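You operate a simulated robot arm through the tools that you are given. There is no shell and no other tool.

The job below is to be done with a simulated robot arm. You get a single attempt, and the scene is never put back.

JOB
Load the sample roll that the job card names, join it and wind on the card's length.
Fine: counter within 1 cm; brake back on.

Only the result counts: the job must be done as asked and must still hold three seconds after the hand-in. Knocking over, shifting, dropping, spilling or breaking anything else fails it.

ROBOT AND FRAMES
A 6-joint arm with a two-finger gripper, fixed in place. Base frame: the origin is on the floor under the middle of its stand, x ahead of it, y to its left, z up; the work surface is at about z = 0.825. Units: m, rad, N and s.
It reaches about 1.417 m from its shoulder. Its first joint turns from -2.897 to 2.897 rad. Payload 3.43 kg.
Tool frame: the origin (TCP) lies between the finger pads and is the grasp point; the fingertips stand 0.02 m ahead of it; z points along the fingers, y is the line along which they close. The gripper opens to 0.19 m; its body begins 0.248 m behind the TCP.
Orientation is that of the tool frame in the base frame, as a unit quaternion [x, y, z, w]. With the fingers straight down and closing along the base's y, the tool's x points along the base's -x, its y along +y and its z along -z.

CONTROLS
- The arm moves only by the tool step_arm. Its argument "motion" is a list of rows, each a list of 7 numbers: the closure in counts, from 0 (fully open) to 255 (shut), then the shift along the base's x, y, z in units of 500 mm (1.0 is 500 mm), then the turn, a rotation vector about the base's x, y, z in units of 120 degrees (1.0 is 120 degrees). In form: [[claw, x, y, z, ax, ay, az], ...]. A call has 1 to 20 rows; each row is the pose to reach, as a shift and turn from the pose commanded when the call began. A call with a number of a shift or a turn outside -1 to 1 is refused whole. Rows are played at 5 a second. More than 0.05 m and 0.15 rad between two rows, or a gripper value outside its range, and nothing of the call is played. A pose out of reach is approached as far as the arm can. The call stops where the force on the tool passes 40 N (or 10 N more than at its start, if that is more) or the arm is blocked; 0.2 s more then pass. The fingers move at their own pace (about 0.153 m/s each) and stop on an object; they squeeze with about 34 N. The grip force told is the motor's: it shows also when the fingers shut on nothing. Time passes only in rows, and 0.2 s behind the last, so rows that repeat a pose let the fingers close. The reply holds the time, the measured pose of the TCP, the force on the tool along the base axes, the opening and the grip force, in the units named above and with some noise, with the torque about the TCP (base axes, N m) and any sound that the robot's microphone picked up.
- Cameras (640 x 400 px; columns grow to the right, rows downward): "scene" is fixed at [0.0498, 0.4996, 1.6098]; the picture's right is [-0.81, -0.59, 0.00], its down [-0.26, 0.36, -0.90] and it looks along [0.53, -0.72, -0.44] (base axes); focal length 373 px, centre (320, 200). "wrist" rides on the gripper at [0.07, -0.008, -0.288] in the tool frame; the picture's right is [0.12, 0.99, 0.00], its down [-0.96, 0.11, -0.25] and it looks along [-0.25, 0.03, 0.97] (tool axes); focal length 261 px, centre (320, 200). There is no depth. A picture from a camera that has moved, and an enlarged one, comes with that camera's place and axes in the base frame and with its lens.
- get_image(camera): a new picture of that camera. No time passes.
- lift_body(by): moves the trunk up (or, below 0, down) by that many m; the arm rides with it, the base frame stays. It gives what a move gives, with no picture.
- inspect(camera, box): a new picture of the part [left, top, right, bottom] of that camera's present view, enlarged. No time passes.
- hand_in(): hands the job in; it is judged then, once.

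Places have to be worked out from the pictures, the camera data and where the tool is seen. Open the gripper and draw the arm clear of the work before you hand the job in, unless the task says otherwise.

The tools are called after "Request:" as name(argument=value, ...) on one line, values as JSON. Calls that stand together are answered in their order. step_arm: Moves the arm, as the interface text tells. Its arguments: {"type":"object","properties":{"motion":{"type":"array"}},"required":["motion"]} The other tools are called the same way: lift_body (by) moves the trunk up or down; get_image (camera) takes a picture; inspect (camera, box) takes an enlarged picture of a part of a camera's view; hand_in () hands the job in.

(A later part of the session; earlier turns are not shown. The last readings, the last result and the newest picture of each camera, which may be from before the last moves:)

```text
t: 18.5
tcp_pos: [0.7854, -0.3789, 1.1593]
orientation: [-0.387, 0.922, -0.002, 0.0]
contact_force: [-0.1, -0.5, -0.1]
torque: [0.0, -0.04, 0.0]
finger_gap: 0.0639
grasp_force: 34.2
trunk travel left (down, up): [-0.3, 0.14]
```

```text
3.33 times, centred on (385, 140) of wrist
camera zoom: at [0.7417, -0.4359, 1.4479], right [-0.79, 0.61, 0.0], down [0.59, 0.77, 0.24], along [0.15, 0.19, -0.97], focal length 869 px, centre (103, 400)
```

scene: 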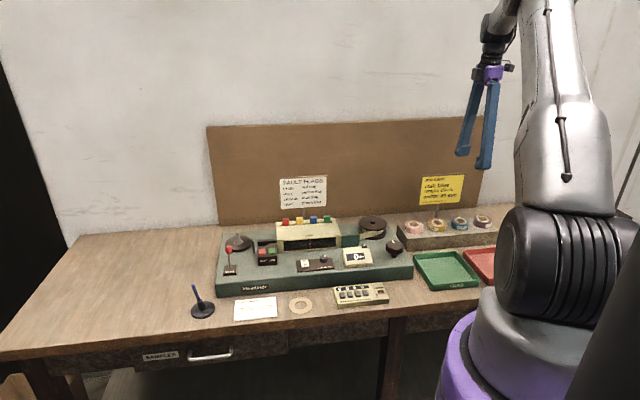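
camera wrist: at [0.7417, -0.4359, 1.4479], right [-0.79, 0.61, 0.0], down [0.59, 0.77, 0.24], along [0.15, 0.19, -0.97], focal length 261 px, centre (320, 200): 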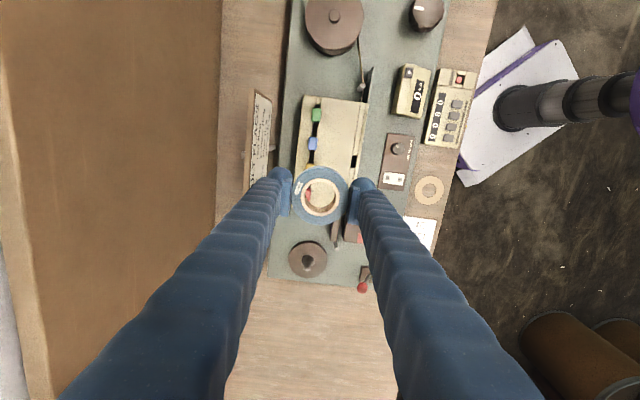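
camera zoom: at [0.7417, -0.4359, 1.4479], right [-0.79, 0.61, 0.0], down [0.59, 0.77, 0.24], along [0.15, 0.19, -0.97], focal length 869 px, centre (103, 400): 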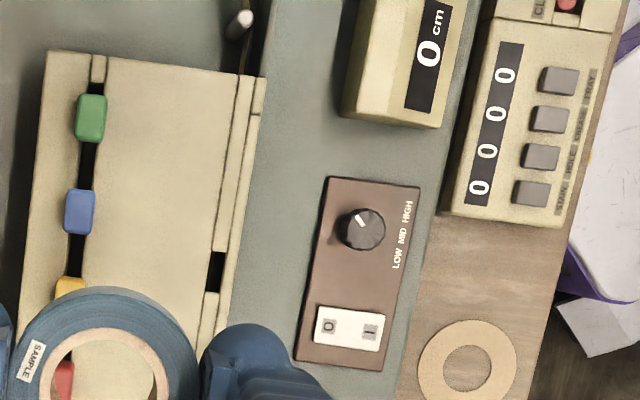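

From this view I get:

| Item | Value |
|---|---|
| Disc centre | about (0.945, -0.219) |
| Disc diameter | about 92 mm |
| Spindle height above disc | about 4 cm |
| Cone base diameter | about 33 mm |
| Roll hole diameter | about 36 mm |

I move over the spindle at this height and look again through the roll's hole.

Request:
step_arm(motion=[[200, 0.05, 0.05, 0, 0, 0, 0], [200, 0.11, 0.111, 0, 0, 0, 0], [200, 0.17, 0.172, 0, 0, 0, 0], [200, 0.23, 0.232, 0, 0, 0, 0], [200, 0.285, 0.288, 0, 0, 0, 0], [200, 0.319, 0.32, 0, 0, 0, 0], [200, 0.319, 0.32, -0.08, 0, 0, 0], [200, 0.319, 0.32, -0.16, 0, 0, 0], [200, 0.319, 0.32, -0.22, 0, 0, 0], [200, 0.319, 0.32, -0.22, 0, 0, 0]])

Request:
get_image(camera="wrist")

Request:
inspect(camera="wrist", box=[240, 140, 400, 260])

Request:
inspect(camera="scene", box=[180, 130, 320, 300])

```text
t: 20.7
tcp_pos: [0.9458, -0.2218, 1.0509]
orientation: [-0.388, 0.922, -0.002, -0.001]
contact_force: [-0.3, 0.3, 0.0]
torque: [-0.01, -0.01, 0.01]
finger_gap: 0.0638
grasp_force: 34.3
trunk travel left (down, up): [-0.3, 0.14]
```

```text
taken
camera wrist: at [0.901, -0.2766, 1.3397], right [-0.79, 0.61, 0.0], down [0.59, 0.77, 0.24], along [0.15, 0.19, -0.97], focal length 261 px, centre (320, 200)
```

wrist: 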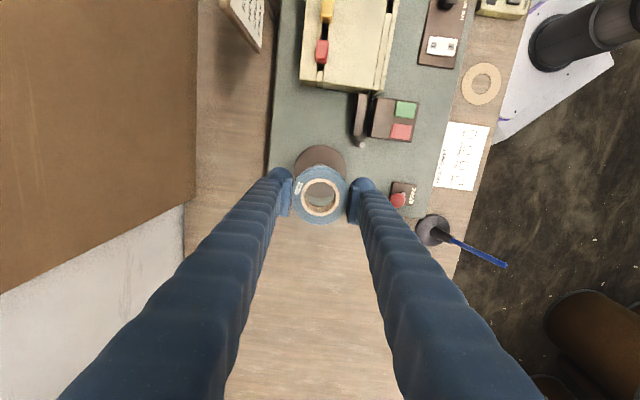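

```text
3.33 times, centred on (320, 200) of wrist
camera zoom: at [0.901, -0.2766, 1.3397], right [-0.79, 0.61, 0.0], down [0.59, 0.77, 0.24], along [0.15, 0.19, -0.97], focal length 869 px, centre (320, 200)
```

zoom: 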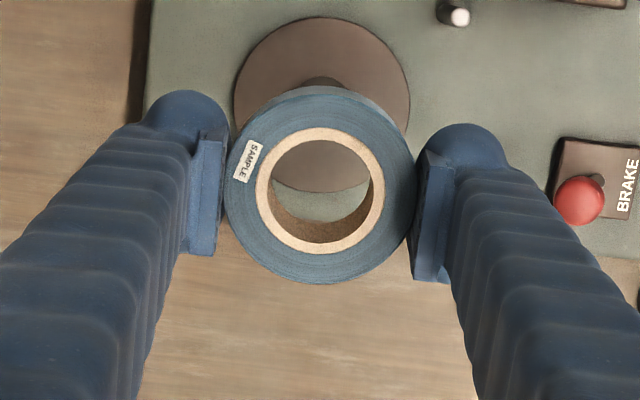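

```text
2.35 times, centred on (250, 215) of scene
camera zoom: at [0.0498, 0.4996, 1.6098], right [-0.81, -0.59, 0.0], down [-0.26, 0.36, -0.9], along [0.53, -0.72, -0.44], focal length 877 px, centre (485, 165)
```

zoom: 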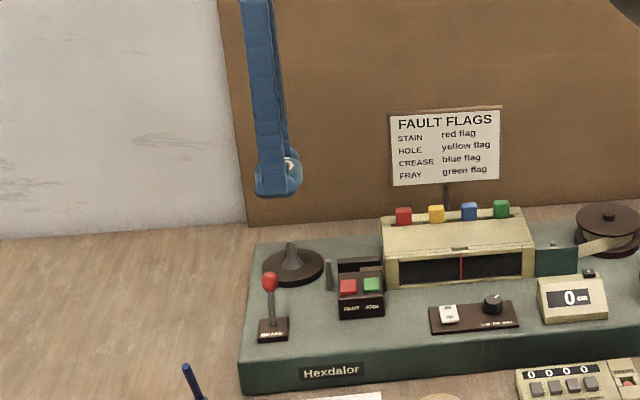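

The disc lies about 4 mm to the right of the gripper's axis. I shift by that, go down until the roll is just above the spindle tip, and look through the hole.

Request:
step_arm(motion=[[200, -0.0075, -0.0055, 0, 0, 0, 0], [200, -0.0075, -0.0055, -0.05, 0, 0, 0], [200, -0.0075, -0.0055, -0.1, 0, 0, 0], [200, -0.0075, -0.0055, -0.132, 0, 0, 0], [200, -0.0075, -0.0055, -0.132, 0, 0, 0]])

Request:
inspect(camera="wrist", box=[240, 140, 400, 260])

Request:
inspect(camera="scene", box=[200, 190, 280, 280])

```text
t: 21.9
tcp_pos: [0.9418, -0.2239, 0.9851]
orientation: [-0.389, 0.921, -0.002, 0.0]
contact_force: [-0.1, -0.4, 0.1]
torque: [0.01, -0.02, 0.0]
finger_gap: 0.0641
grasp_force: 34.1
trunk travel left (down, up): [-0.3, 0.14]
```

```text
3.33 times, centred on (320, 200) of wrist
camera zoom: at [0.8974, -0.2795, 1.2723], right [-0.79, 0.61, 0.0], down [0.59, 0.77, 0.24], along [0.15, 0.19, -0.97], focal length 869 px, centre (320, 200)
```

zoom: 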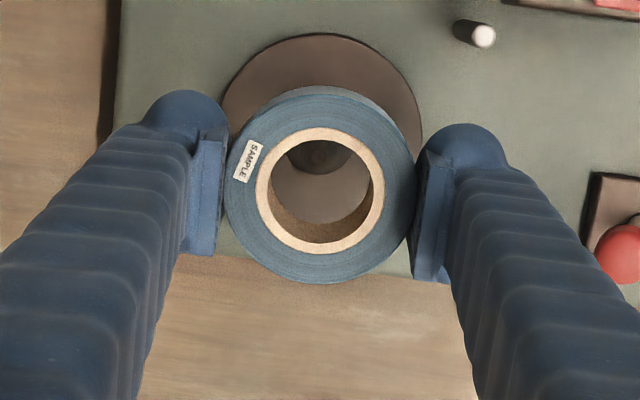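

```text
4.44 times, centred on (240, 235) of scene
camera zoom: at [0.0498, 0.4996, 1.6098], right [-0.81, -0.59, 0.0], down [-0.26, 0.36, -0.9], along [0.53, -0.72, -0.44], focal length 1657 px, centre (676, 44)
```

zoom: 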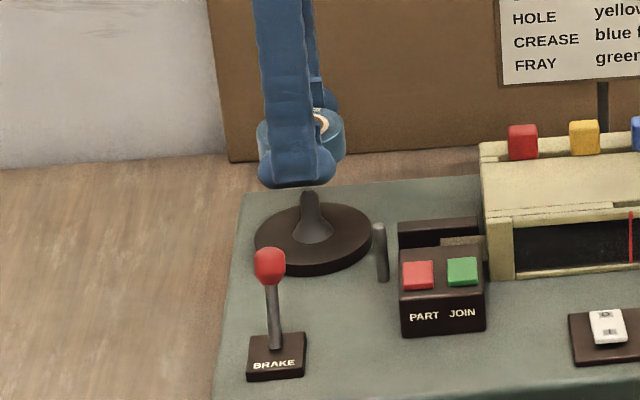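

Through the hole the spindle tip appears where the axis should be, and the scene view agrees to about 1–2 mm. I go down over the tip in small steps.

Request:
step_arm(motion=[[200, 0, 0, -0.02, 0, 0, 0], [200, 0, 0, -0.04, 0, 0, 0], [200, 0, 0, -0.06, 0, 0, 0], [200, 0, 0, -0.08, 0, 0, 0], [200, 0, 0, -0.1, 0, 0, 0], [200, 0, 0, -0.1, 0, 0, 0]])

Request:
inspect(camera="wrist", box=[240, 140, 400, 260])

Request:
inspect(camera="scene", box=[200, 190, 280, 280])

```text
t: 23.3
tcp_pos: [0.9434, -0.2237, 0.9342]
orientation: [-0.388, 0.922, -0.002, 0.0]
contact_force: [0.0, 0.3, -0.6]
torque: [0.0, -0.01, 0.02]
finger_gap: 0.0637
grasp_force: 33.6
trunk travel left (down, up): [-0.3, 0.14]
```

```text
3.33 times, centred on (320, 200) of wrist
camera zoom: at [0.8988, -0.2794, 1.2225], right [-0.79, 0.61, 0.0], down [0.59, 0.77, 0.24], along [0.15, 0.19, -0.97], focal length 869 px, centre (320, 200)
```

zoom: 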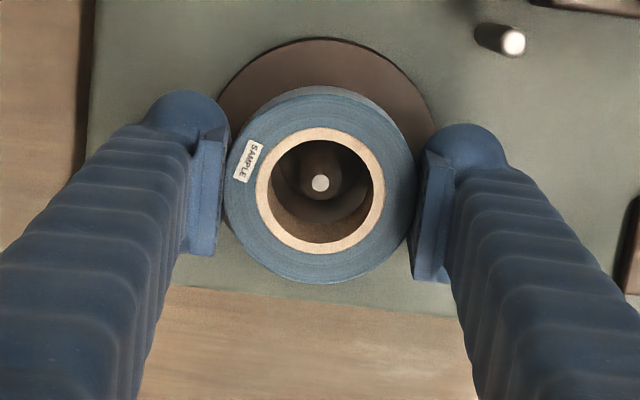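

```text
4.44 times, centred on (240, 235) of scene
camera zoom: at [0.0498, 0.4996, 1.6098], right [-0.81, -0.59, 0.0], down [-0.26, 0.36, -0.9], along [0.53, -0.72, -0.44], focal length 1657 px, centre (676, 44)
```

zoom: 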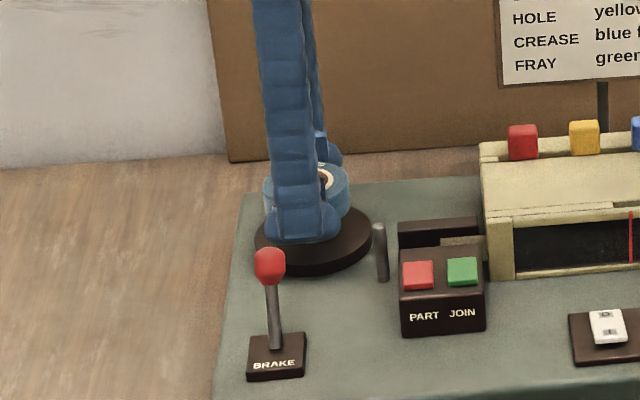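

The tip sits centred in the roll's hole. I go down 2 cm more, then proceed by feel.

Request:
step_arm(motion=[[200, 0, 0, -0.01, 0, 0, 0], [200, 0, 0, -0.02, 0, 0, 0], [200, 0, 0, -0.03, 0, 0, 0], [200, 0, 0, -0.036, 0, 0, 0], [200, 0, 0, -0.036, 0, 0, 0]])

Request:
inspect(camera="scene", box=[210, 210, 270, 280])

Request:
inspect(camera="wrist", box=[240, 140, 400, 260])

```text
t: 24.5
tcp_pos: [0.9437, -0.224, 0.915]
orientation: [-0.389, 0.921, -0.002, -0.002]
contact_force: [-0.5, -0.6, -0.3]
torque: [0.02, -0.01, -0.04]
finger_gap: 0.0637
grasp_force: 34.4
trunk travel left (down, up): [-0.3, 0.14]
```

```text
5.71 times, centred on (240, 245) of scene
camera zoom: at [0.0498, 0.4996, 1.6098], right [-0.81, -0.59, 0.0], down [-0.26, 0.36, -0.9], along [0.53, -0.72, -0.44], focal length 2130 px, centre (777, -57)
```

zoom: 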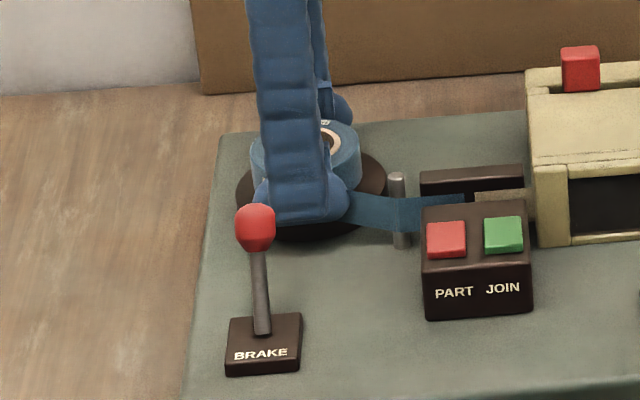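

```text
3.33 times, centred on (320, 200) of wrist
camera zoom: at [0.8992, -0.28, 1.2037], right [-0.79, 0.61, 0.0], down [0.59, 0.77, 0.24], along [0.15, 0.19, -0.97], focal length 869 px, centre (320, 200)
```

zoom: 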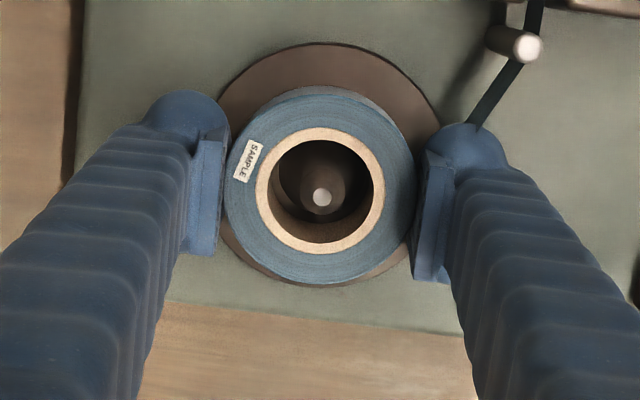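

The machine has taken the roll: a blue tape now runs from it past the pin to the splicer. I keep lowering gently until the roll seats.

Request:
step_arm(motion=[[200, 0, 0, -0.004, 0, 0, 0], [200, 0, 0, -0.008, 0, 0, 0], [200, 0, 0, -0.012, 0, 0, 0], [200, 0, 0, -0.012, 0, 0, 0]])

Request:
inspect(camera="scene", box=[210, 210, 270, 280])

```text
t: 25.5
tcp_pos: [0.9427, -0.2244, 0.9111]
orientation: [-0.388, 0.922, -0.002, 0.0]
contact_force: [-1.6, 2.3, 21.0]
torque: [0.24, 0.41, -0.03]
finger_gap: 0.064
grasp_force: 33.8
trunk travel left (down, up): [-0.3, 0.14]
```

```text
5.71 times, centred on (240, 245) of scene
camera zoom: at [0.0498, 0.4996, 1.6098], right [-0.81, -0.59, 0.0], down [-0.26, 0.36, -0.9], along [0.53, -0.72, -0.44], focal length 2130 px, centre (777, -57)
```

zoom: 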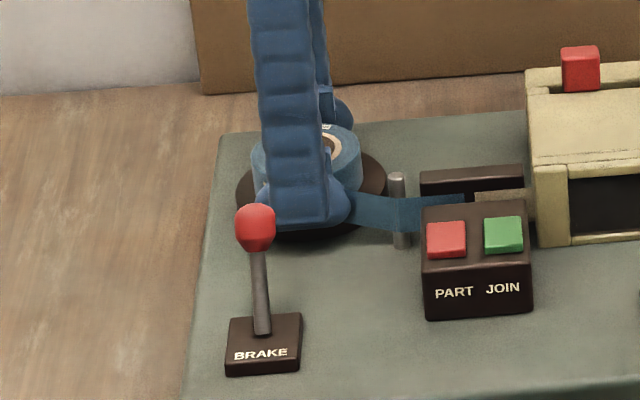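

A 21 N upward force shows the roll is seated on the disc at TCP z 0.911. I ease up slightly and open the fingers gradually.

Request:
step_arm(motion=[[200, 0, 0, 0.003, 0, 0, 0], [180, 0, 0, 0.003, 0, 0, 0], [165, 0, 0, 0.004, 0, 0, 0], [155, 0, 0, 0.004, 0, 0, 0], [145, 0, 0, 0.004, 0, 0, 0], [145, 0, 0, 0.004, 0, 0, 0]])

Request:
inspect(camera="wrist", box=[240, 140, 400, 260])

Request:
inspect(camera="scene", box=[210, 210, 270, 280])

```text
t: 26.9
tcp_pos: [0.9419, -0.2232, 0.9111]
orientation: [-0.388, 0.922, -0.001, -0.002]
contact_force: [-0.5, -0.2, -0.2]
torque: [0.01, 0.04, -0.01]
finger_gap: 0.082
grasp_force: 0.0
trunk travel left (down, up): [-0.3, 0.14]
```

```text
3.33 times, centred on (320, 200) of wrist
camera zoom: at [0.8988, -0.2797, 1.1992], right [-0.79, 0.61, 0.0], down [0.59, 0.77, 0.24], along [0.15, 0.19, -0.97], focal length 869 px, centre (320, 200)
```

zoom: 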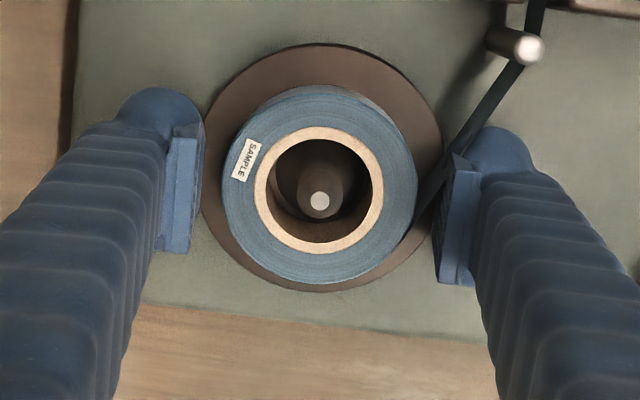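

```text
5.71 times, centred on (240, 245) of scene
camera zoom: at [0.0498, 0.4996, 1.6098], right [-0.81, -0.59, 0.0], down [-0.26, 0.36, -0.9], along [0.53, -0.72, -0.44], focal length 2130 px, centre (777, -57)
```

zoom: 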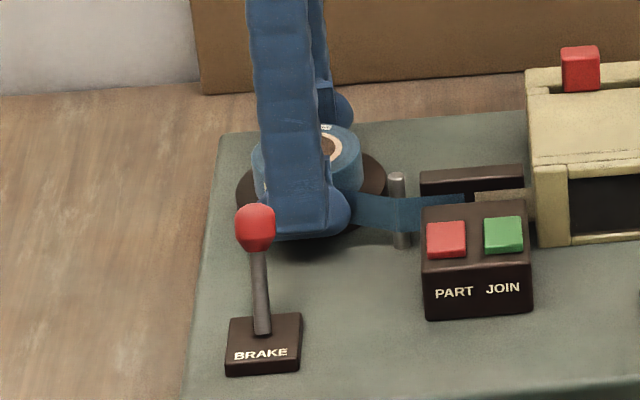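

The roll is released and sits centred on the spindle. I raise the arm straight up clear of it.

Request:
step_arm(motion=[[145, 0, 0, 0.03, 0, 0, 0], [145, 0, 0, 0.08, 0, 0, 0], [145, 0, 0, 0.16, 0, 0, 0], [145, 0, 0, 0.24, 0, 0, 0], [145, 0, 0, 0.32, 0, 0, 0], [145, 0, 0, 0.4, 0, 0, 0], [145, 0, 0, 0.4, 0, 0, 0]])

Request:
inspect(camera="scene", box=[210, 205, 290, 285])

Request:
get_image(camera="wrist")

```text
t: 28.5
tcp_pos: [0.9442, -0.2246, 1.1111]
orientation: [-0.389, 0.921, -0.001, -0.001]
contact_force: [-0.1, 0.9, -0.2]
torque: [-0.02, 0.05, -0.02]
finger_gap: 0.0819
grasp_force: 0.1
trunk travel left (down, up): [-0.3, 0.14]
```

```text
5.00 times, centred on (250, 245) of scene
camera zoom: at [0.0498, 0.4996, 1.6098], right [-0.81, -0.59, 0.0], down [-0.26, 0.36, -0.9], along [0.53, -0.72, -0.44], focal length 1864 px, centre (670, -25)
```

zoom: 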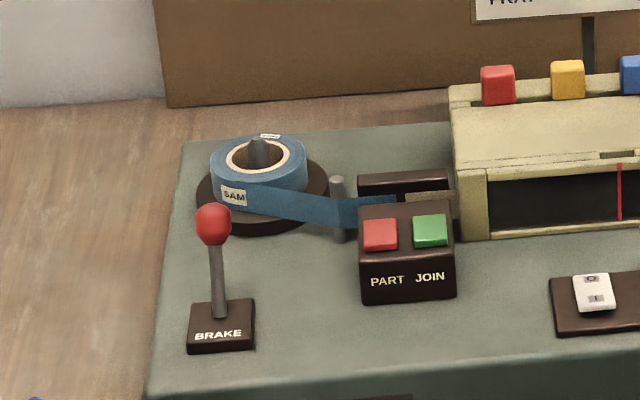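

```text
taken
camera wrist: at [0.9, -0.2815, 1.399], right [-0.79, 0.61, 0.0], down [0.59, 0.77, 0.24], along [0.15, 0.19, -0.97], focal length 261 px, centre (320, 200)
```

wrist: 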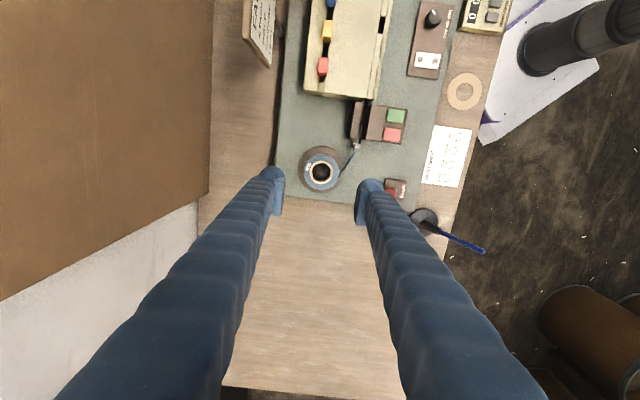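

The roll is loaded and its tape reaches the splicer. Next is the green JOIN button, so I'll enlarge the button block and the brake lever from here.

Request:
inspect(camera="wrist", box=[340, 85, 440, 165])

Request:
inspect(camera="scene", box=[250, 230, 290, 270])

Request:
inspect(camera="scene", box=[215, 235, 250, 280])

```text
5.00 times, centred on (390, 125) of wrist
camera zoom: at [0.9, -0.2815, 1.399], right [-0.79, 0.61, 0.0], down [0.59, 0.77, 0.24], along [0.15, 0.19, -0.97], focal length 1303 px, centre (-30, 575)
```

zoom: 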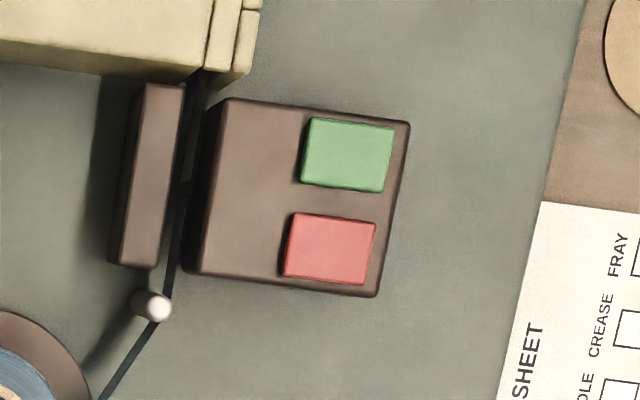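

```text
10.00 times, centred on (270, 250) of scene
camera zoom: at [0.0498, 0.4996, 1.6098], right [-0.81, -0.59, 0.0], down [-0.26, 0.36, -0.9], along [0.53, -0.72, -0.44], focal length 3728 px, centre (820, -300)
```

zoom: 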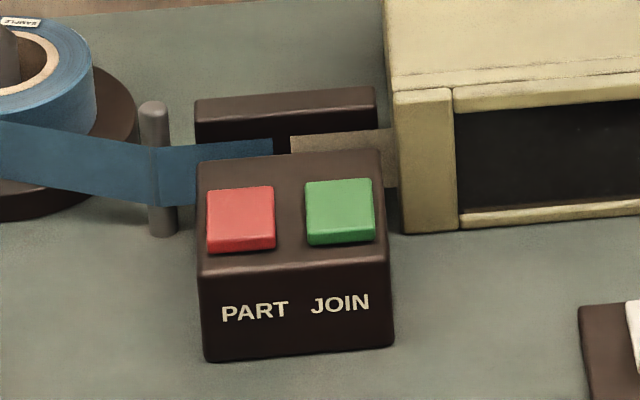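

```text
8.89 times, centred on (232, 258) of scene
camera zoom: at [0.0498, 0.4996, 1.6098], right [-0.81, -0.59, 0.0], down [-0.26, 0.36, -0.9], along [0.53, -0.72, -0.44], focal length 3313 px, centre (1098, -311)
```

zoom: 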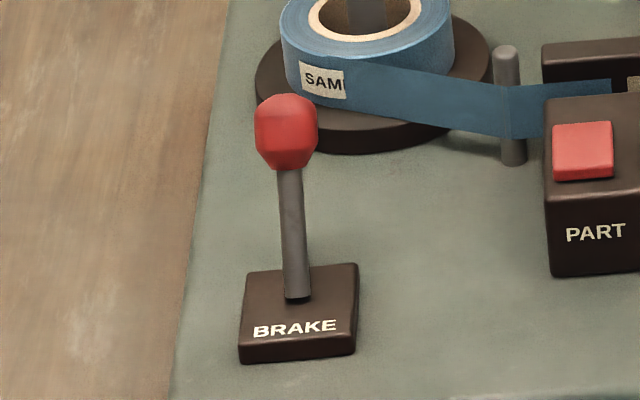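

The buttons are about 30×26 mm with 33 mm between centres. I'll press JOIN with the rear fingertip of the closed gripper, so the front finger hangs over the free deck in front. JOIN is near (0.779, -0.222, 0.92), so I move the TCP to about (0.763, -0.211) and check.

Request:
step_arm(motion=[[200, -0.07, 0.005, 0, 0, 0, 0], [255, -0.15, 0.01, 0, 0, 0, 0], [255, -0.23, 0.016, 0, 0, 0, 0], [255, -0.31, 0.022, 0, 0, 0, 0], [255, -0.363, 0.028, 0, 0, 0, 0], [255, -0.363, 0.028, -0.08, 0, 0, 0], [255, -0.363, 0.028, -0.16, 0, 0, 0], [255, -0.363, 0.028, -0.22, 0, 0, 0], [255, -0.363, 0.028, -0.22, 0, 0, 0]])

Request:
inspect(camera="wrist", box=[240, 130, 400, 250])

Request:
inspect(camera="scene", box=[240, 200, 310, 270])

```text
t: 30.5
tcp_pos: [0.7611, -0.2108, 1.0007]
orientation: [-0.388, 0.922, -0.002, -0.001]
contact_force: [0.1, -0.5, -0.2]
torque: [-0.02, 0.01, -0.01]
finger_gap: 0.0
grasp_force: 34.8
trunk travel left (down, up): [-0.3, 0.14]
```

```text
3.33 times, centred on (320, 190) of wrist
camera zoom: at [0.7169, -0.2657, 1.2896], right [-0.79, 0.61, 0.0], down [0.59, 0.77, 0.24], along [0.15, 0.19, -0.97], focal length 869 px, centre (320, 233)
```

zoom: 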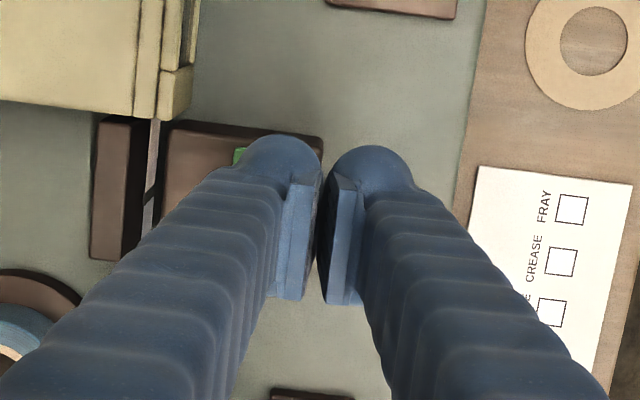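

```text
5.71 times, centred on (275, 235) of scene
camera zoom: at [0.0498, 0.4996, 1.6098], right [-0.81, -0.59, 0.0], down [-0.26, 0.36, -0.9], along [0.53, -0.72, -0.44], focal length 2130 px, centre (577, 0)
```

zoom: 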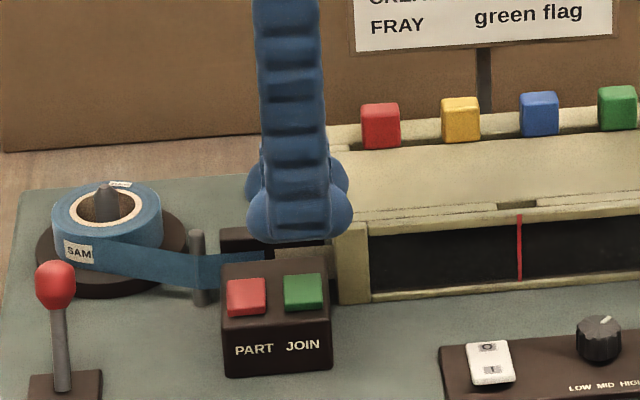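

The wrist view puts JOIN where predicted. In the scene view the fingertip bulb is nearly 6 cm wide, so I shift about 13 mm away from PART before lowering toward the button.

Request:
step_arm(motion=[[255, -0.018, -0.0185, 0, 0, 0, 0], [255, -0.018, -0.0185, -0.04, 0, 0, 0], [255, -0.018, -0.0185, -0.08, 0, 0, 0], [255, -0.018, -0.0185, -0.096, 0, 0, 0], [255, -0.018, -0.0185, -0.096, 0, 0, 0]])

Request:
inspect(camera="wrist", box=[240, 130, 400, 250])

Request:
inspect(camera="scene", box=[250, 215, 305, 270])

```text
t: 31.7
tcp_pos: [0.751, -0.22, 0.9535]
orientation: [-0.388, 0.922, -0.002, 0.0]
contact_force: [1.1, 0.9, 0.5]
torque: [0.01, 0.05, -0.01]
finger_gap: 0.0
grasp_force: 34.2
trunk travel left (down, up): [-0.3, 0.14]
```

```text
3.33 times, centred on (320, 190) of wrist
camera zoom: at [0.7077, -0.2757, 1.2412], right [-0.79, 0.61, 0.0], down [0.59, 0.77, 0.24], along [0.15, 0.19, -0.97], focal length 869 px, centre (320, 233)
```

zoom: 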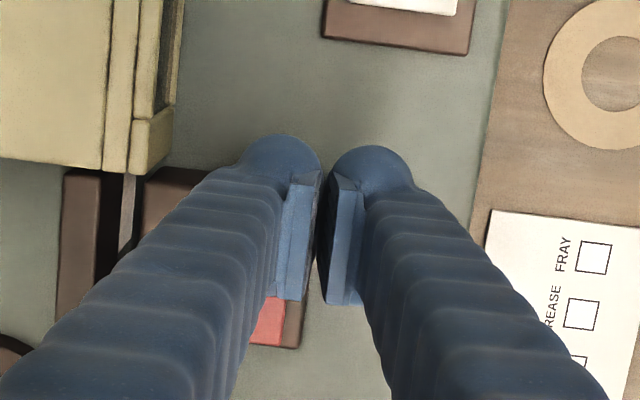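

```text
7.27 times, centred on (278, 242) of scene
camera zoom: at [0.0498, 0.4996, 1.6098], right [-0.81, -0.59, 0.0], down [-0.26, 0.36, -0.9], along [0.53, -0.72, -0.44], focal length 2711 px, centre (629, -109)
```

zoom: 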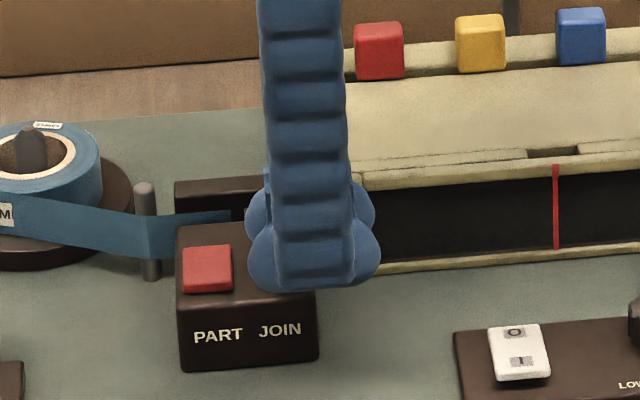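

The fingers are clear of PART and lined up over JOIN. I press down in 1–2 mm steps.

Request:
step_arm(motion=[[255, 0, 0, -0.006, 0, 0, 0], [255, 0, 0, -0.012, 0, 0, 0], [255, 0, 0, -0.016, 0, 0, 0], [255, 0, 0, -0.02, 0, 0, 0], [255, 0, 0, -0.024, 0, 0, 0], [255, 0, 0, -0.028, 0, 0, 0]])

Request:
inspect(camera="scene", box=[250, 215, 305, 270])

```text
t: 33.1
tcp_pos: [0.7526, -0.2197, 0.9396]
orientation: [-0.388, 0.922, -0.001, 0.001]
contact_force: [-0.2, -0.7, 2.8]
torque: [-0.02, -0.04, -0.01]
finger_gap: 0.0
grasp_force: 34.0
trunk travel left (down, up): [-0.3, 0.14]
heard: click
```

```text
7.27 times, centred on (278, 242) of scene
camera zoom: at [0.0498, 0.4996, 1.6098], right [-0.81, -0.59, 0.0], down [-0.26, 0.36, -0.9], along [0.53, -0.72, -0.44], focal length 2711 px, centre (629, -109)
```

zoom: 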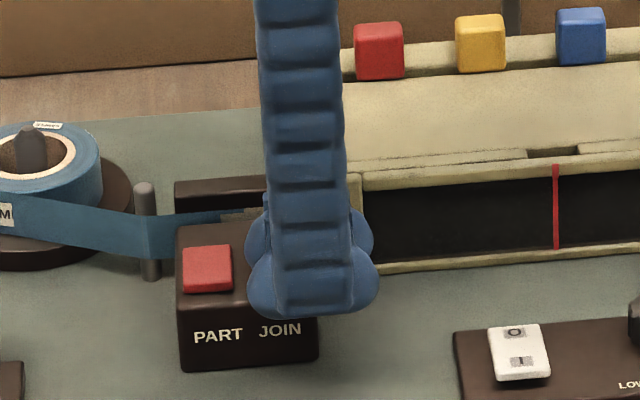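

A click was heard with only 2.8 N of force. I raise and check that the tapes are joined.

Request:
step_arm(motion=[[255, 0, 0, 0.01, 0, 0, 0], [255, 0, 0, 0.04, 0, 0, 0], [255, 0, 0, 0.1, 0, 0, 0], [255, 0, 0, 0.18, 0, 0, 0], [255, 0, 0, 0.26, 0, 0, 0], [255, 0, 0, 0.26, 0, 0, 0]])

Request:
inspect(camera="scene", box=[250, 215, 305, 270])

Request:
get_image(camera="wrist")

Request:
inspect(camera="scene", box=[310, 205, 420, 290])

```text
t: 34.5
tcp_pos: [0.7507, -0.2187, 1.0679]
orientation: [-0.388, 0.922, -0.002, -0.001]
contact_force: [0.5, -0.3, -0.6]
torque: [-0.04, 0.01, -0.02]
finger_gap: 0.0001
grasp_force: 33.2
trunk travel left (down, up): [-0.3, 0.14]
```

```text
7.27 times, centred on (278, 242) of scene
camera zoom: at [0.0498, 0.4996, 1.6098], right [-0.81, -0.59, 0.0], down [-0.26, 0.36, -0.9], along [0.53, -0.72, -0.44], focal length 2711 px, centre (629, -109)
```

zoom: 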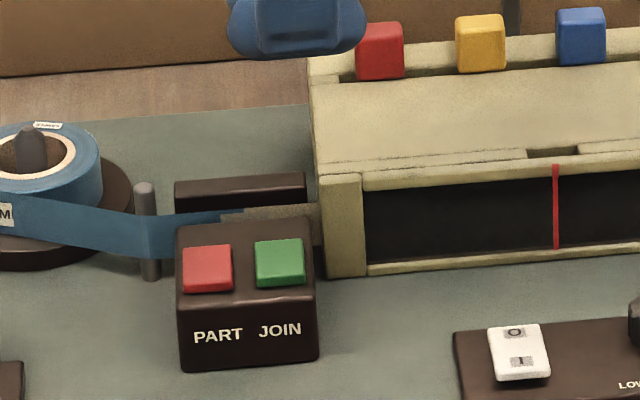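

```text
taken
camera wrist: at [0.7081, -0.2743, 1.357], right [-0.79, 0.61, 0.0], down [0.59, 0.77, 0.24], along [0.15, 0.19, -0.97], focal length 261 px, centre (320, 200)
```

wrist: 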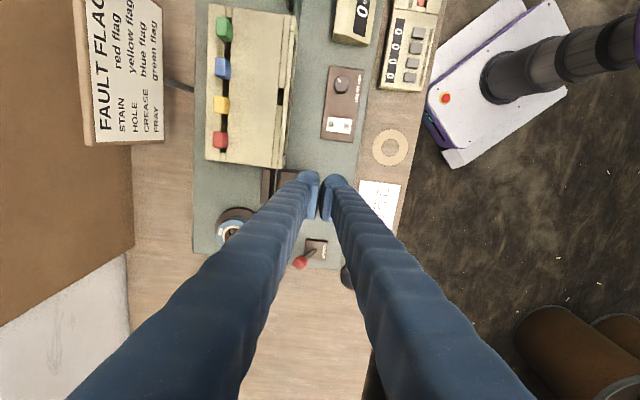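

```text
4.71 times, centred on (365, 248) of scene
camera zoom: at [0.0498, 0.4996, 1.6098], right [-0.81, -0.59, 0.0], down [-0.26, 0.36, -0.9], along [0.53, -0.72, -0.44], focal length 1754 px, centre (108, -24)
```

zoom: 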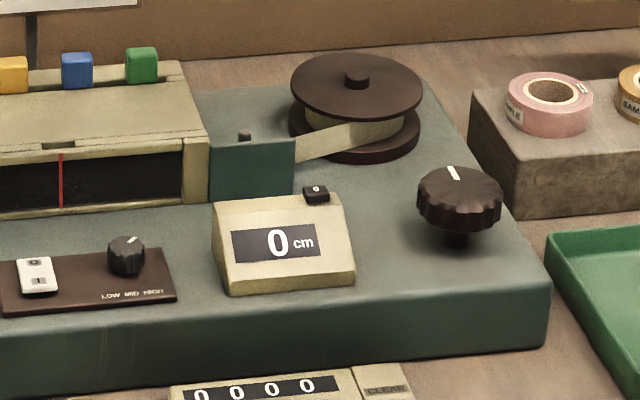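

The join looks made: the blue tape now overlaps the leader. Next I need to understand the brake lever, so I'll zoom in on it in both views.

Request:
inspect(camera="wrist", box=[280, 225, 350, 285])

Request:
inspect(camera="scene", box=[215, 240, 245, 280])

Request:
inspect(camera="scene", box=[265, 235, 295, 260])

Request:
inspect(camera="wrist", box=[300, 0, 440, 150])

```text
6.67 times, centred on (315, 255) of wrist
camera zoom: at [0.7081, -0.2743, 1.357], right [-0.79, 0.61, 0.0], down [0.59, 0.77, 0.24], along [0.15, 0.19, -0.97], focal length 1738 px, centre (353, -167)
```

zoom: 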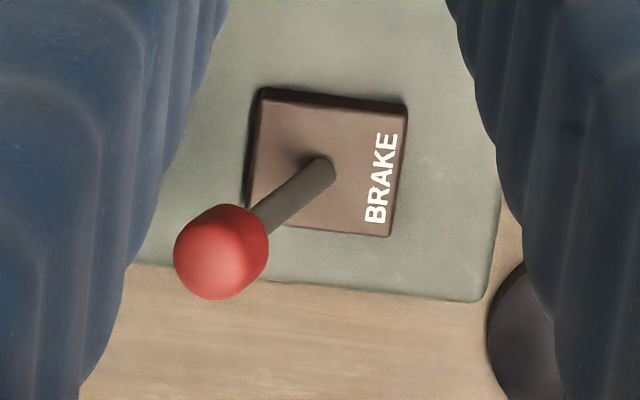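

```text
10.00 times, centred on (230, 260) of scene
camera zoom: at [0.0498, 0.4996, 1.6098], right [-0.81, -0.59, 0.0], down [-0.26, 0.36, -0.9], along [0.53, -0.72, -0.44], focal length 3728 px, centre (1220, -400)
```

zoom: 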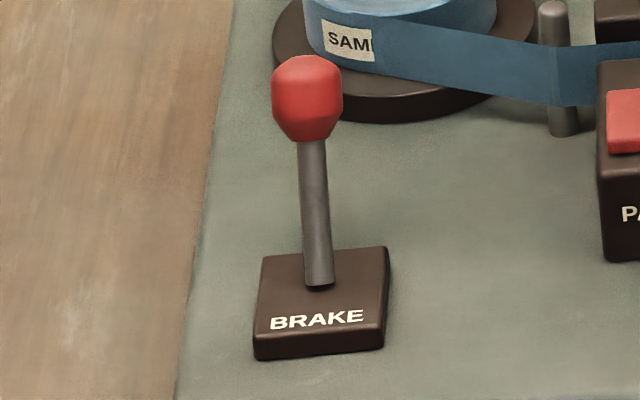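

```text
16.00 times, centred on (280, 248) of scene
camera zoom: at [0.0498, 0.4996, 1.6098], right [-0.81, -0.59, 0.0], down [-0.26, 0.36, -0.9], along [0.53, -0.72, -0.44], focal length 5964 px, centre (960, -560)
```

zoom: 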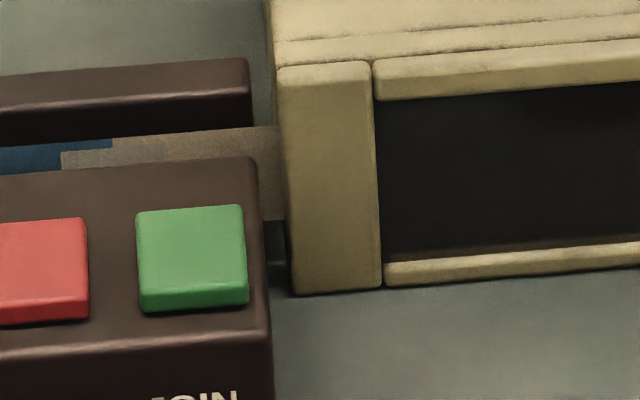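

```text
2.67 times, centred on (370, 75) of wrist
camera zoom: at [0.7081, -0.2743, 1.357], right [-0.79, 0.61, 0.0], down [0.59, 0.77, 0.24], along [0.15, 0.19, -0.97], focal length 695 px, centre (187, 533)
```

zoom: 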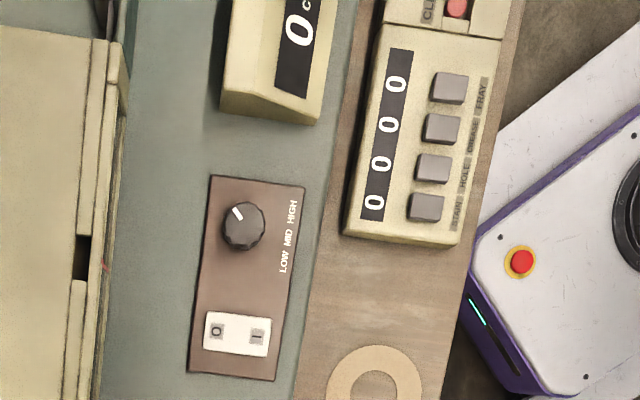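

The join is confirmed: blue overlaps the tan leader. The lever leans back, away from the operator, by about 27°, with its ball near (0.868, -0.123, 0.948). Brake off should therefore be a pull forward. I'll straddle the ball with the fingers part-open along that direction.

Request:
step_arm(motion=[[175, 0.05, 0.04, 0, 0, 0, 0], [175, 0.12, 0.1, 0, 0, 0, 0], [175, 0.19, 0.155, 0, 0, 0, 0], [175, 0.234, 0.193, 0, 0, 0, 0], [175, 0.234, 0.193, -0.04, 0, 0, 0], [175, 0.234, 0.193, -0.04, 0, 0, 0]])

Request:
inspect(camera="wrist", box=[240, 130, 400, 250])

Request:
inspect(camera="scene", box=[195, 180, 285, 290])

```text
t: 35.9
tcp_pos: [0.8706, -0.1229, 1.0503]
orientation: [-0.387, 0.922, -0.002, 0.0]
contact_force: [-0.3, 0.2, 0.1]
torque: [0.07, 0.0, -0.01]
finger_gap: 0.0598
grasp_force: 0.0
trunk travel left (down, up): [-0.3, 0.14]
```

```text
3.33 times, centred on (320, 190) of wrist
camera zoom: at [0.8261, -0.1793, 1.3381], right [-0.79, 0.61, 0.0], down [0.59, 0.77, 0.24], along [0.15, 0.19, -0.97], focal length 869 px, centre (320, 233)
```

zoom: 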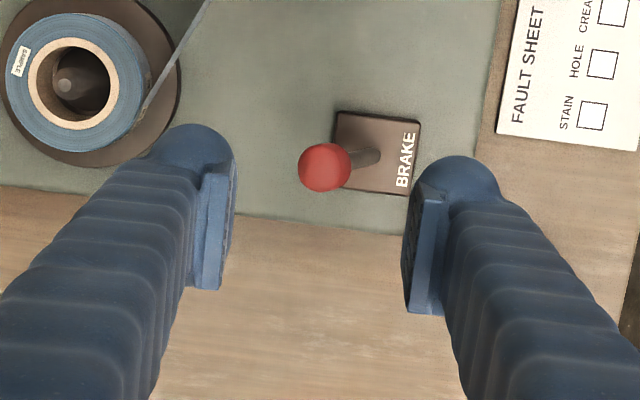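

```text
3.64 times, centred on (240, 235) of scene
camera zoom: at [0.0498, 0.4996, 1.6098], right [-0.81, -0.59, 0.0], down [-0.26, 0.36, -0.9], along [0.53, -0.72, -0.44], focal length 1356 px, centre (611, 73)
```

zoom: 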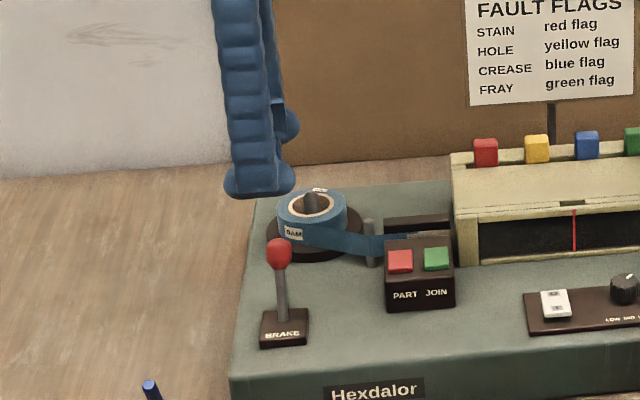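

The ball is centred between the fingers to about 2 mm. I go down to its height, straddling it.

Request:
step_arm(motion=[[175, 0, 0, -0.06, 0, 0, 0], [175, 0, 0, -0.12, 0, 0, 0], [175, 0, 0, -0.17, 0, 0, 0], [175, 0, 0, -0.204, 0, 0, 0], [175, 0, 0, -0.204, 0, 0, 0]])

Request:
inspect(camera="wrist", box=[240, 130, 400, 250])

Request:
inspect(camera="scene", box=[205, 210, 265, 290])

```text
t: 37.1
tcp_pos: [0.8685, -0.1226, 0.9481]
orientation: [-0.388, 0.922, -0.001, 0.0]
contact_force: [-0.6, -0.6, 0.5]
torque: [0.02, -0.02, 0.02]
finger_gap: 0.0596
grasp_force: 0.0
trunk travel left (down, up): [-0.3, 0.14]
```

```text
3.33 times, centred on (320, 190) of wrist
camera zoom: at [0.8249, -0.1792, 1.2359], right [-0.79, 0.61, 0.0], down [0.59, 0.77, 0.24], along [0.15, 0.19, -0.97], focal length 869 px, centre (320, 233)
```

zoom: 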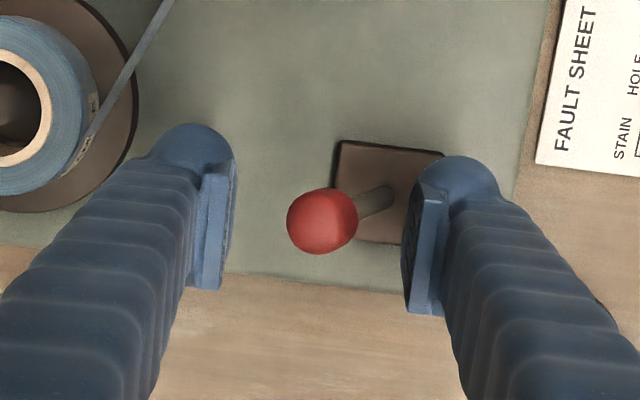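

```text
5.00 times, centred on (235, 250) of scene
camera zoom: at [0.0498, 0.4996, 1.6098], right [-0.81, -0.59, 0.0], down [-0.26, 0.36, -0.9], along [0.53, -0.72, -0.44], focal length 1864 px, centre (745, -50)
```

zoom: 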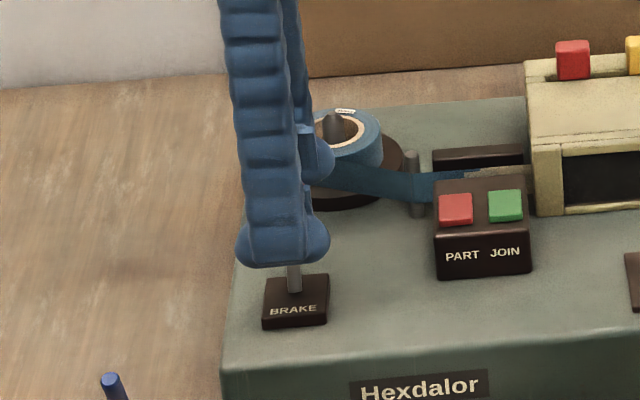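

The ball is between the pads. I pull forward in 1 cm steps to bring the rear finger against the ball and move the lever, watching force and sound.

Request:
step_arm(motion=[[175, -0.0143, 0.014, 0, 0, 0, 0], [175, -0.0285, 0.028, 0, 0, 0, 0], [175, -0.0428, 0.042, 0, 0, 0, 0], [175, -0.0571, 0.056, 0, 0, 0, 0], [175, -0.0714, 0.07, 0, 0, 0, 0]])

Request:
inspect(camera="wrist", box=[240, 130, 400, 250])

```text
t: 38.3
tcp_pos: [0.8325, -0.0878, 0.9476]
orientation: [-0.388, 0.922, -0.003, -0.001]
contact_force: [0.8, 0.7, -0.4]
torque: [0.0, -0.01, 0.01]
finger_gap: 0.0597
grasp_force: 0.1
trunk travel left (down, up): [-0.3, 0.14]
```

```text
3.33 times, centred on (320, 190) of wrist
camera zoom: at [0.7895, -0.1437, 1.2354], right [-0.79, 0.61, 0.0], down [0.59, 0.77, 0.24], along [0.15, 0.19, -0.97], focal length 869 px, centre (320, 233)
```

zoom: 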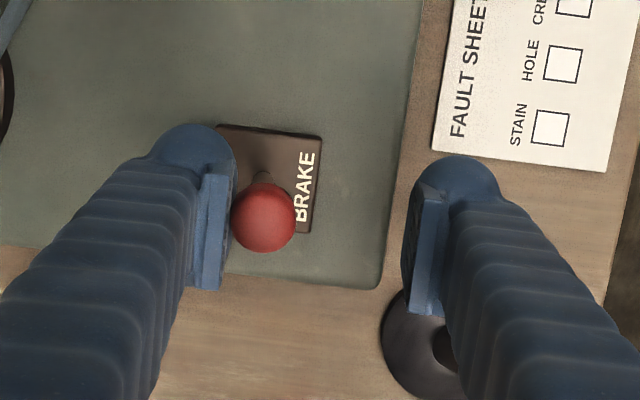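

The lever follows easily and is now about upright. I keep pulling forward in small steps until it stops.

Request:
step_arm(motion=[[175, -0.0071, 0.007, 0, 0, 0, 0], [175, -0.0143, 0.014, 0, 0, 0, 0], [175, -0.0214, 0.021, 0, 0, 0, 0], [175, -0.0285, 0.028, 0, 0, 0, 0]])

Request:
inspect(camera="wrist", box=[240, 130, 400, 250])

Request:
inspect(camera="scene", box=[205, 210, 265, 290])

```text
t: 39.3
tcp_pos: [0.8189, -0.0741, 0.947]
orientation: [-0.388, 0.922, -0.002, -0.001]
contact_force: [-0.5, -0.7, -0.1]
torque: [-0.02, 0.01, 0.0]
finger_gap: 0.0595
grasp_force: 0.0
trunk travel left (down, up): [-0.3, 0.14]
```

```text
3.33 times, centred on (320, 190) of wrist
camera zoom: at [0.7749, -0.1293, 1.2354], right [-0.79, 0.61, 0.0], down [0.59, 0.77, 0.24], along [0.15, 0.19, -0.97], focal length 869 px, centre (320, 233)
```

zoom: 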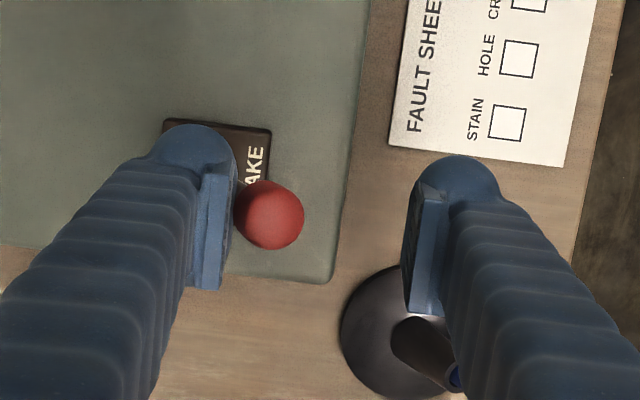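

```text
5.00 times, centred on (235, 250) of scene
camera zoom: at [0.0498, 0.4996, 1.6098], right [-0.81, -0.59, 0.0], down [-0.26, 0.36, -0.9], along [0.53, -0.72, -0.44], focal length 1864 px, centre (745, -50)
```

zoom: 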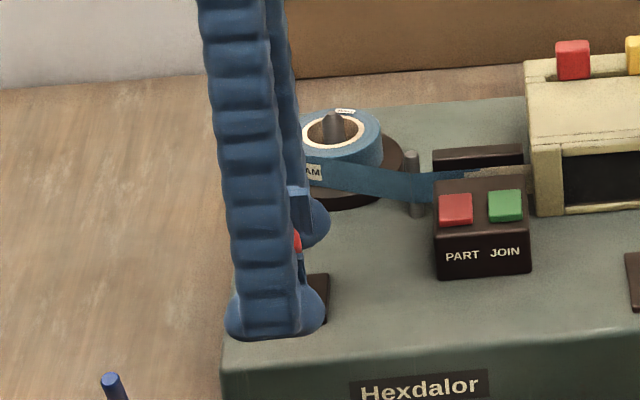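

The lever is now about 25° forward with no resistance. I push on in 2–3 mm steps to find the end stop.

Request:
step_arm(motion=[[175, -0.0043, 0.0042, 0, 0, 0, 0], [175, -0.0086, 0.0084, 0, 0, 0, 0], [175, -0.0128, 0.0126, 0, 0, 0, 0], [175, -0.0171, 0.0168, 0, 0, 0, 0]])

Request:
inspect(camera="wrist", box=[240, 130, 400, 250])

```text
t: 40.3
tcp_pos: [0.813, -0.0669, 0.9467]
orientation: [-0.388, 0.922, -0.002, 0.0]
contact_force: [15.8, -19.9, -1.8]
torque: [0.0, -0.11, -0.14]
finger_gap: 0.0739
grasp_force: 12.6
trunk travel left (down, up): [-0.3, 0.14]
```

```text
3.33 times, centred on (320, 190) of wrist
camera zoom: at [0.7681, -0.1228, 1.2349], right [-0.79, 0.61, 0.0], down [0.59, 0.77, 0.25], along [0.15, 0.19, -0.97], focal length 869 px, centre (320, 233)
```

zoom: 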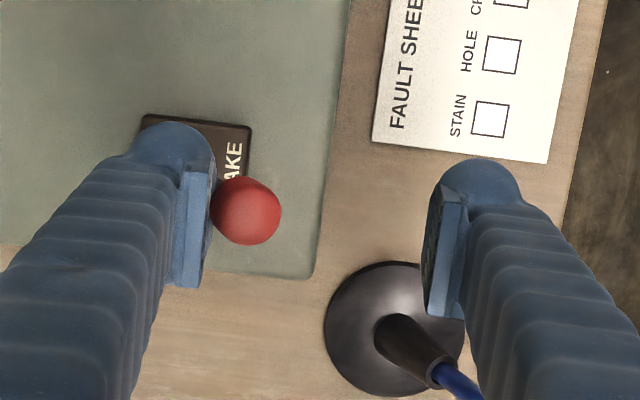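

The lever hit its forward end stop at about 25 N. I back off 1.2 cm so the ball is free between the fingers, then lift clear and check the machine.

Request:
step_arm(motion=[[175, 0.01, -0.01, 0, 0, 0, 0], [175, 0.02, -0.02, 0, 0, 0, 0], [175, 0.02, -0.02, 0.04, 0, 0, 0], [175, 0.02, -0.02, 0.12, 0, 0, 0], [175, 0.02, -0.02, 0.2, 0, 0, 0], [175, 0.02, -0.02, 0.28, 0, 0, 0], [175, 0.02, -0.02, 0.28, 0, 0, 0]])

Request:
inspect(camera="scene", box=[195, 210, 295, 310])

Request:
inspect(camera="wrist", box=[240, 100, 400, 250])

Request:
inspect(camera="scene", box=[340, 205, 420, 280])

```text
t: 41.9
tcp_pos: [0.8212, -0.0754, 1.089]
orientation: [-0.388, 0.922, -0.002, -0.001]
contact_force: [0.4, -0.6, 0.2]
torque: [0.0, 0.07, 0.01]
finger_gap: 0.0598
grasp_force: 0.0
trunk travel left (down, up): [-0.3, 0.14]
```

```text
4.00 times, centred on (245, 260) of scene
camera zoom: at [0.0498, 0.4996, 1.6098], right [-0.81, -0.59, 0.0], down [-0.26, 0.36, -0.9], along [0.53, -0.72, -0.44], focal length 1491 px, centre (620, -40)
```

zoom: 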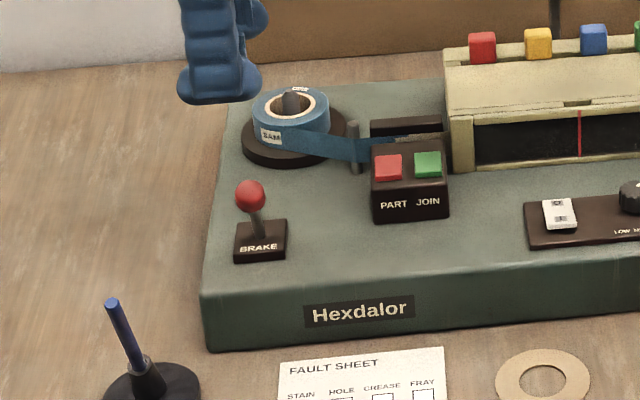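

```text
2.67 times, centred on (320, 175) of wrist
camera zoom: at [0.7785, -0.1312, 1.3749], right [-0.79, 0.61, 0.0], down [0.59, 0.77, 0.24], along [0.15, 0.19, -0.97], focal length 695 px, centre (320, 267)
```

zoom: 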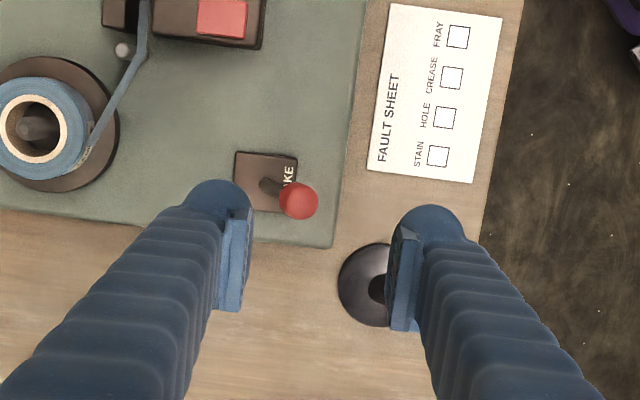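

```text
5.33 times, centred on (380, 242) of scene
camera zoom: at [0.0498, 0.4996, 1.6098], right [-0.81, -0.59, 0.0], down [-0.26, 0.36, -0.9], along [0.53, -0.72, -0.44], focal length 1988 px, centre (0, -27)
```

zoom: 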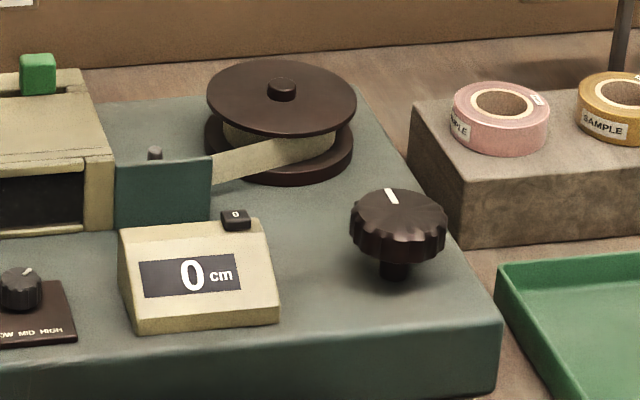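

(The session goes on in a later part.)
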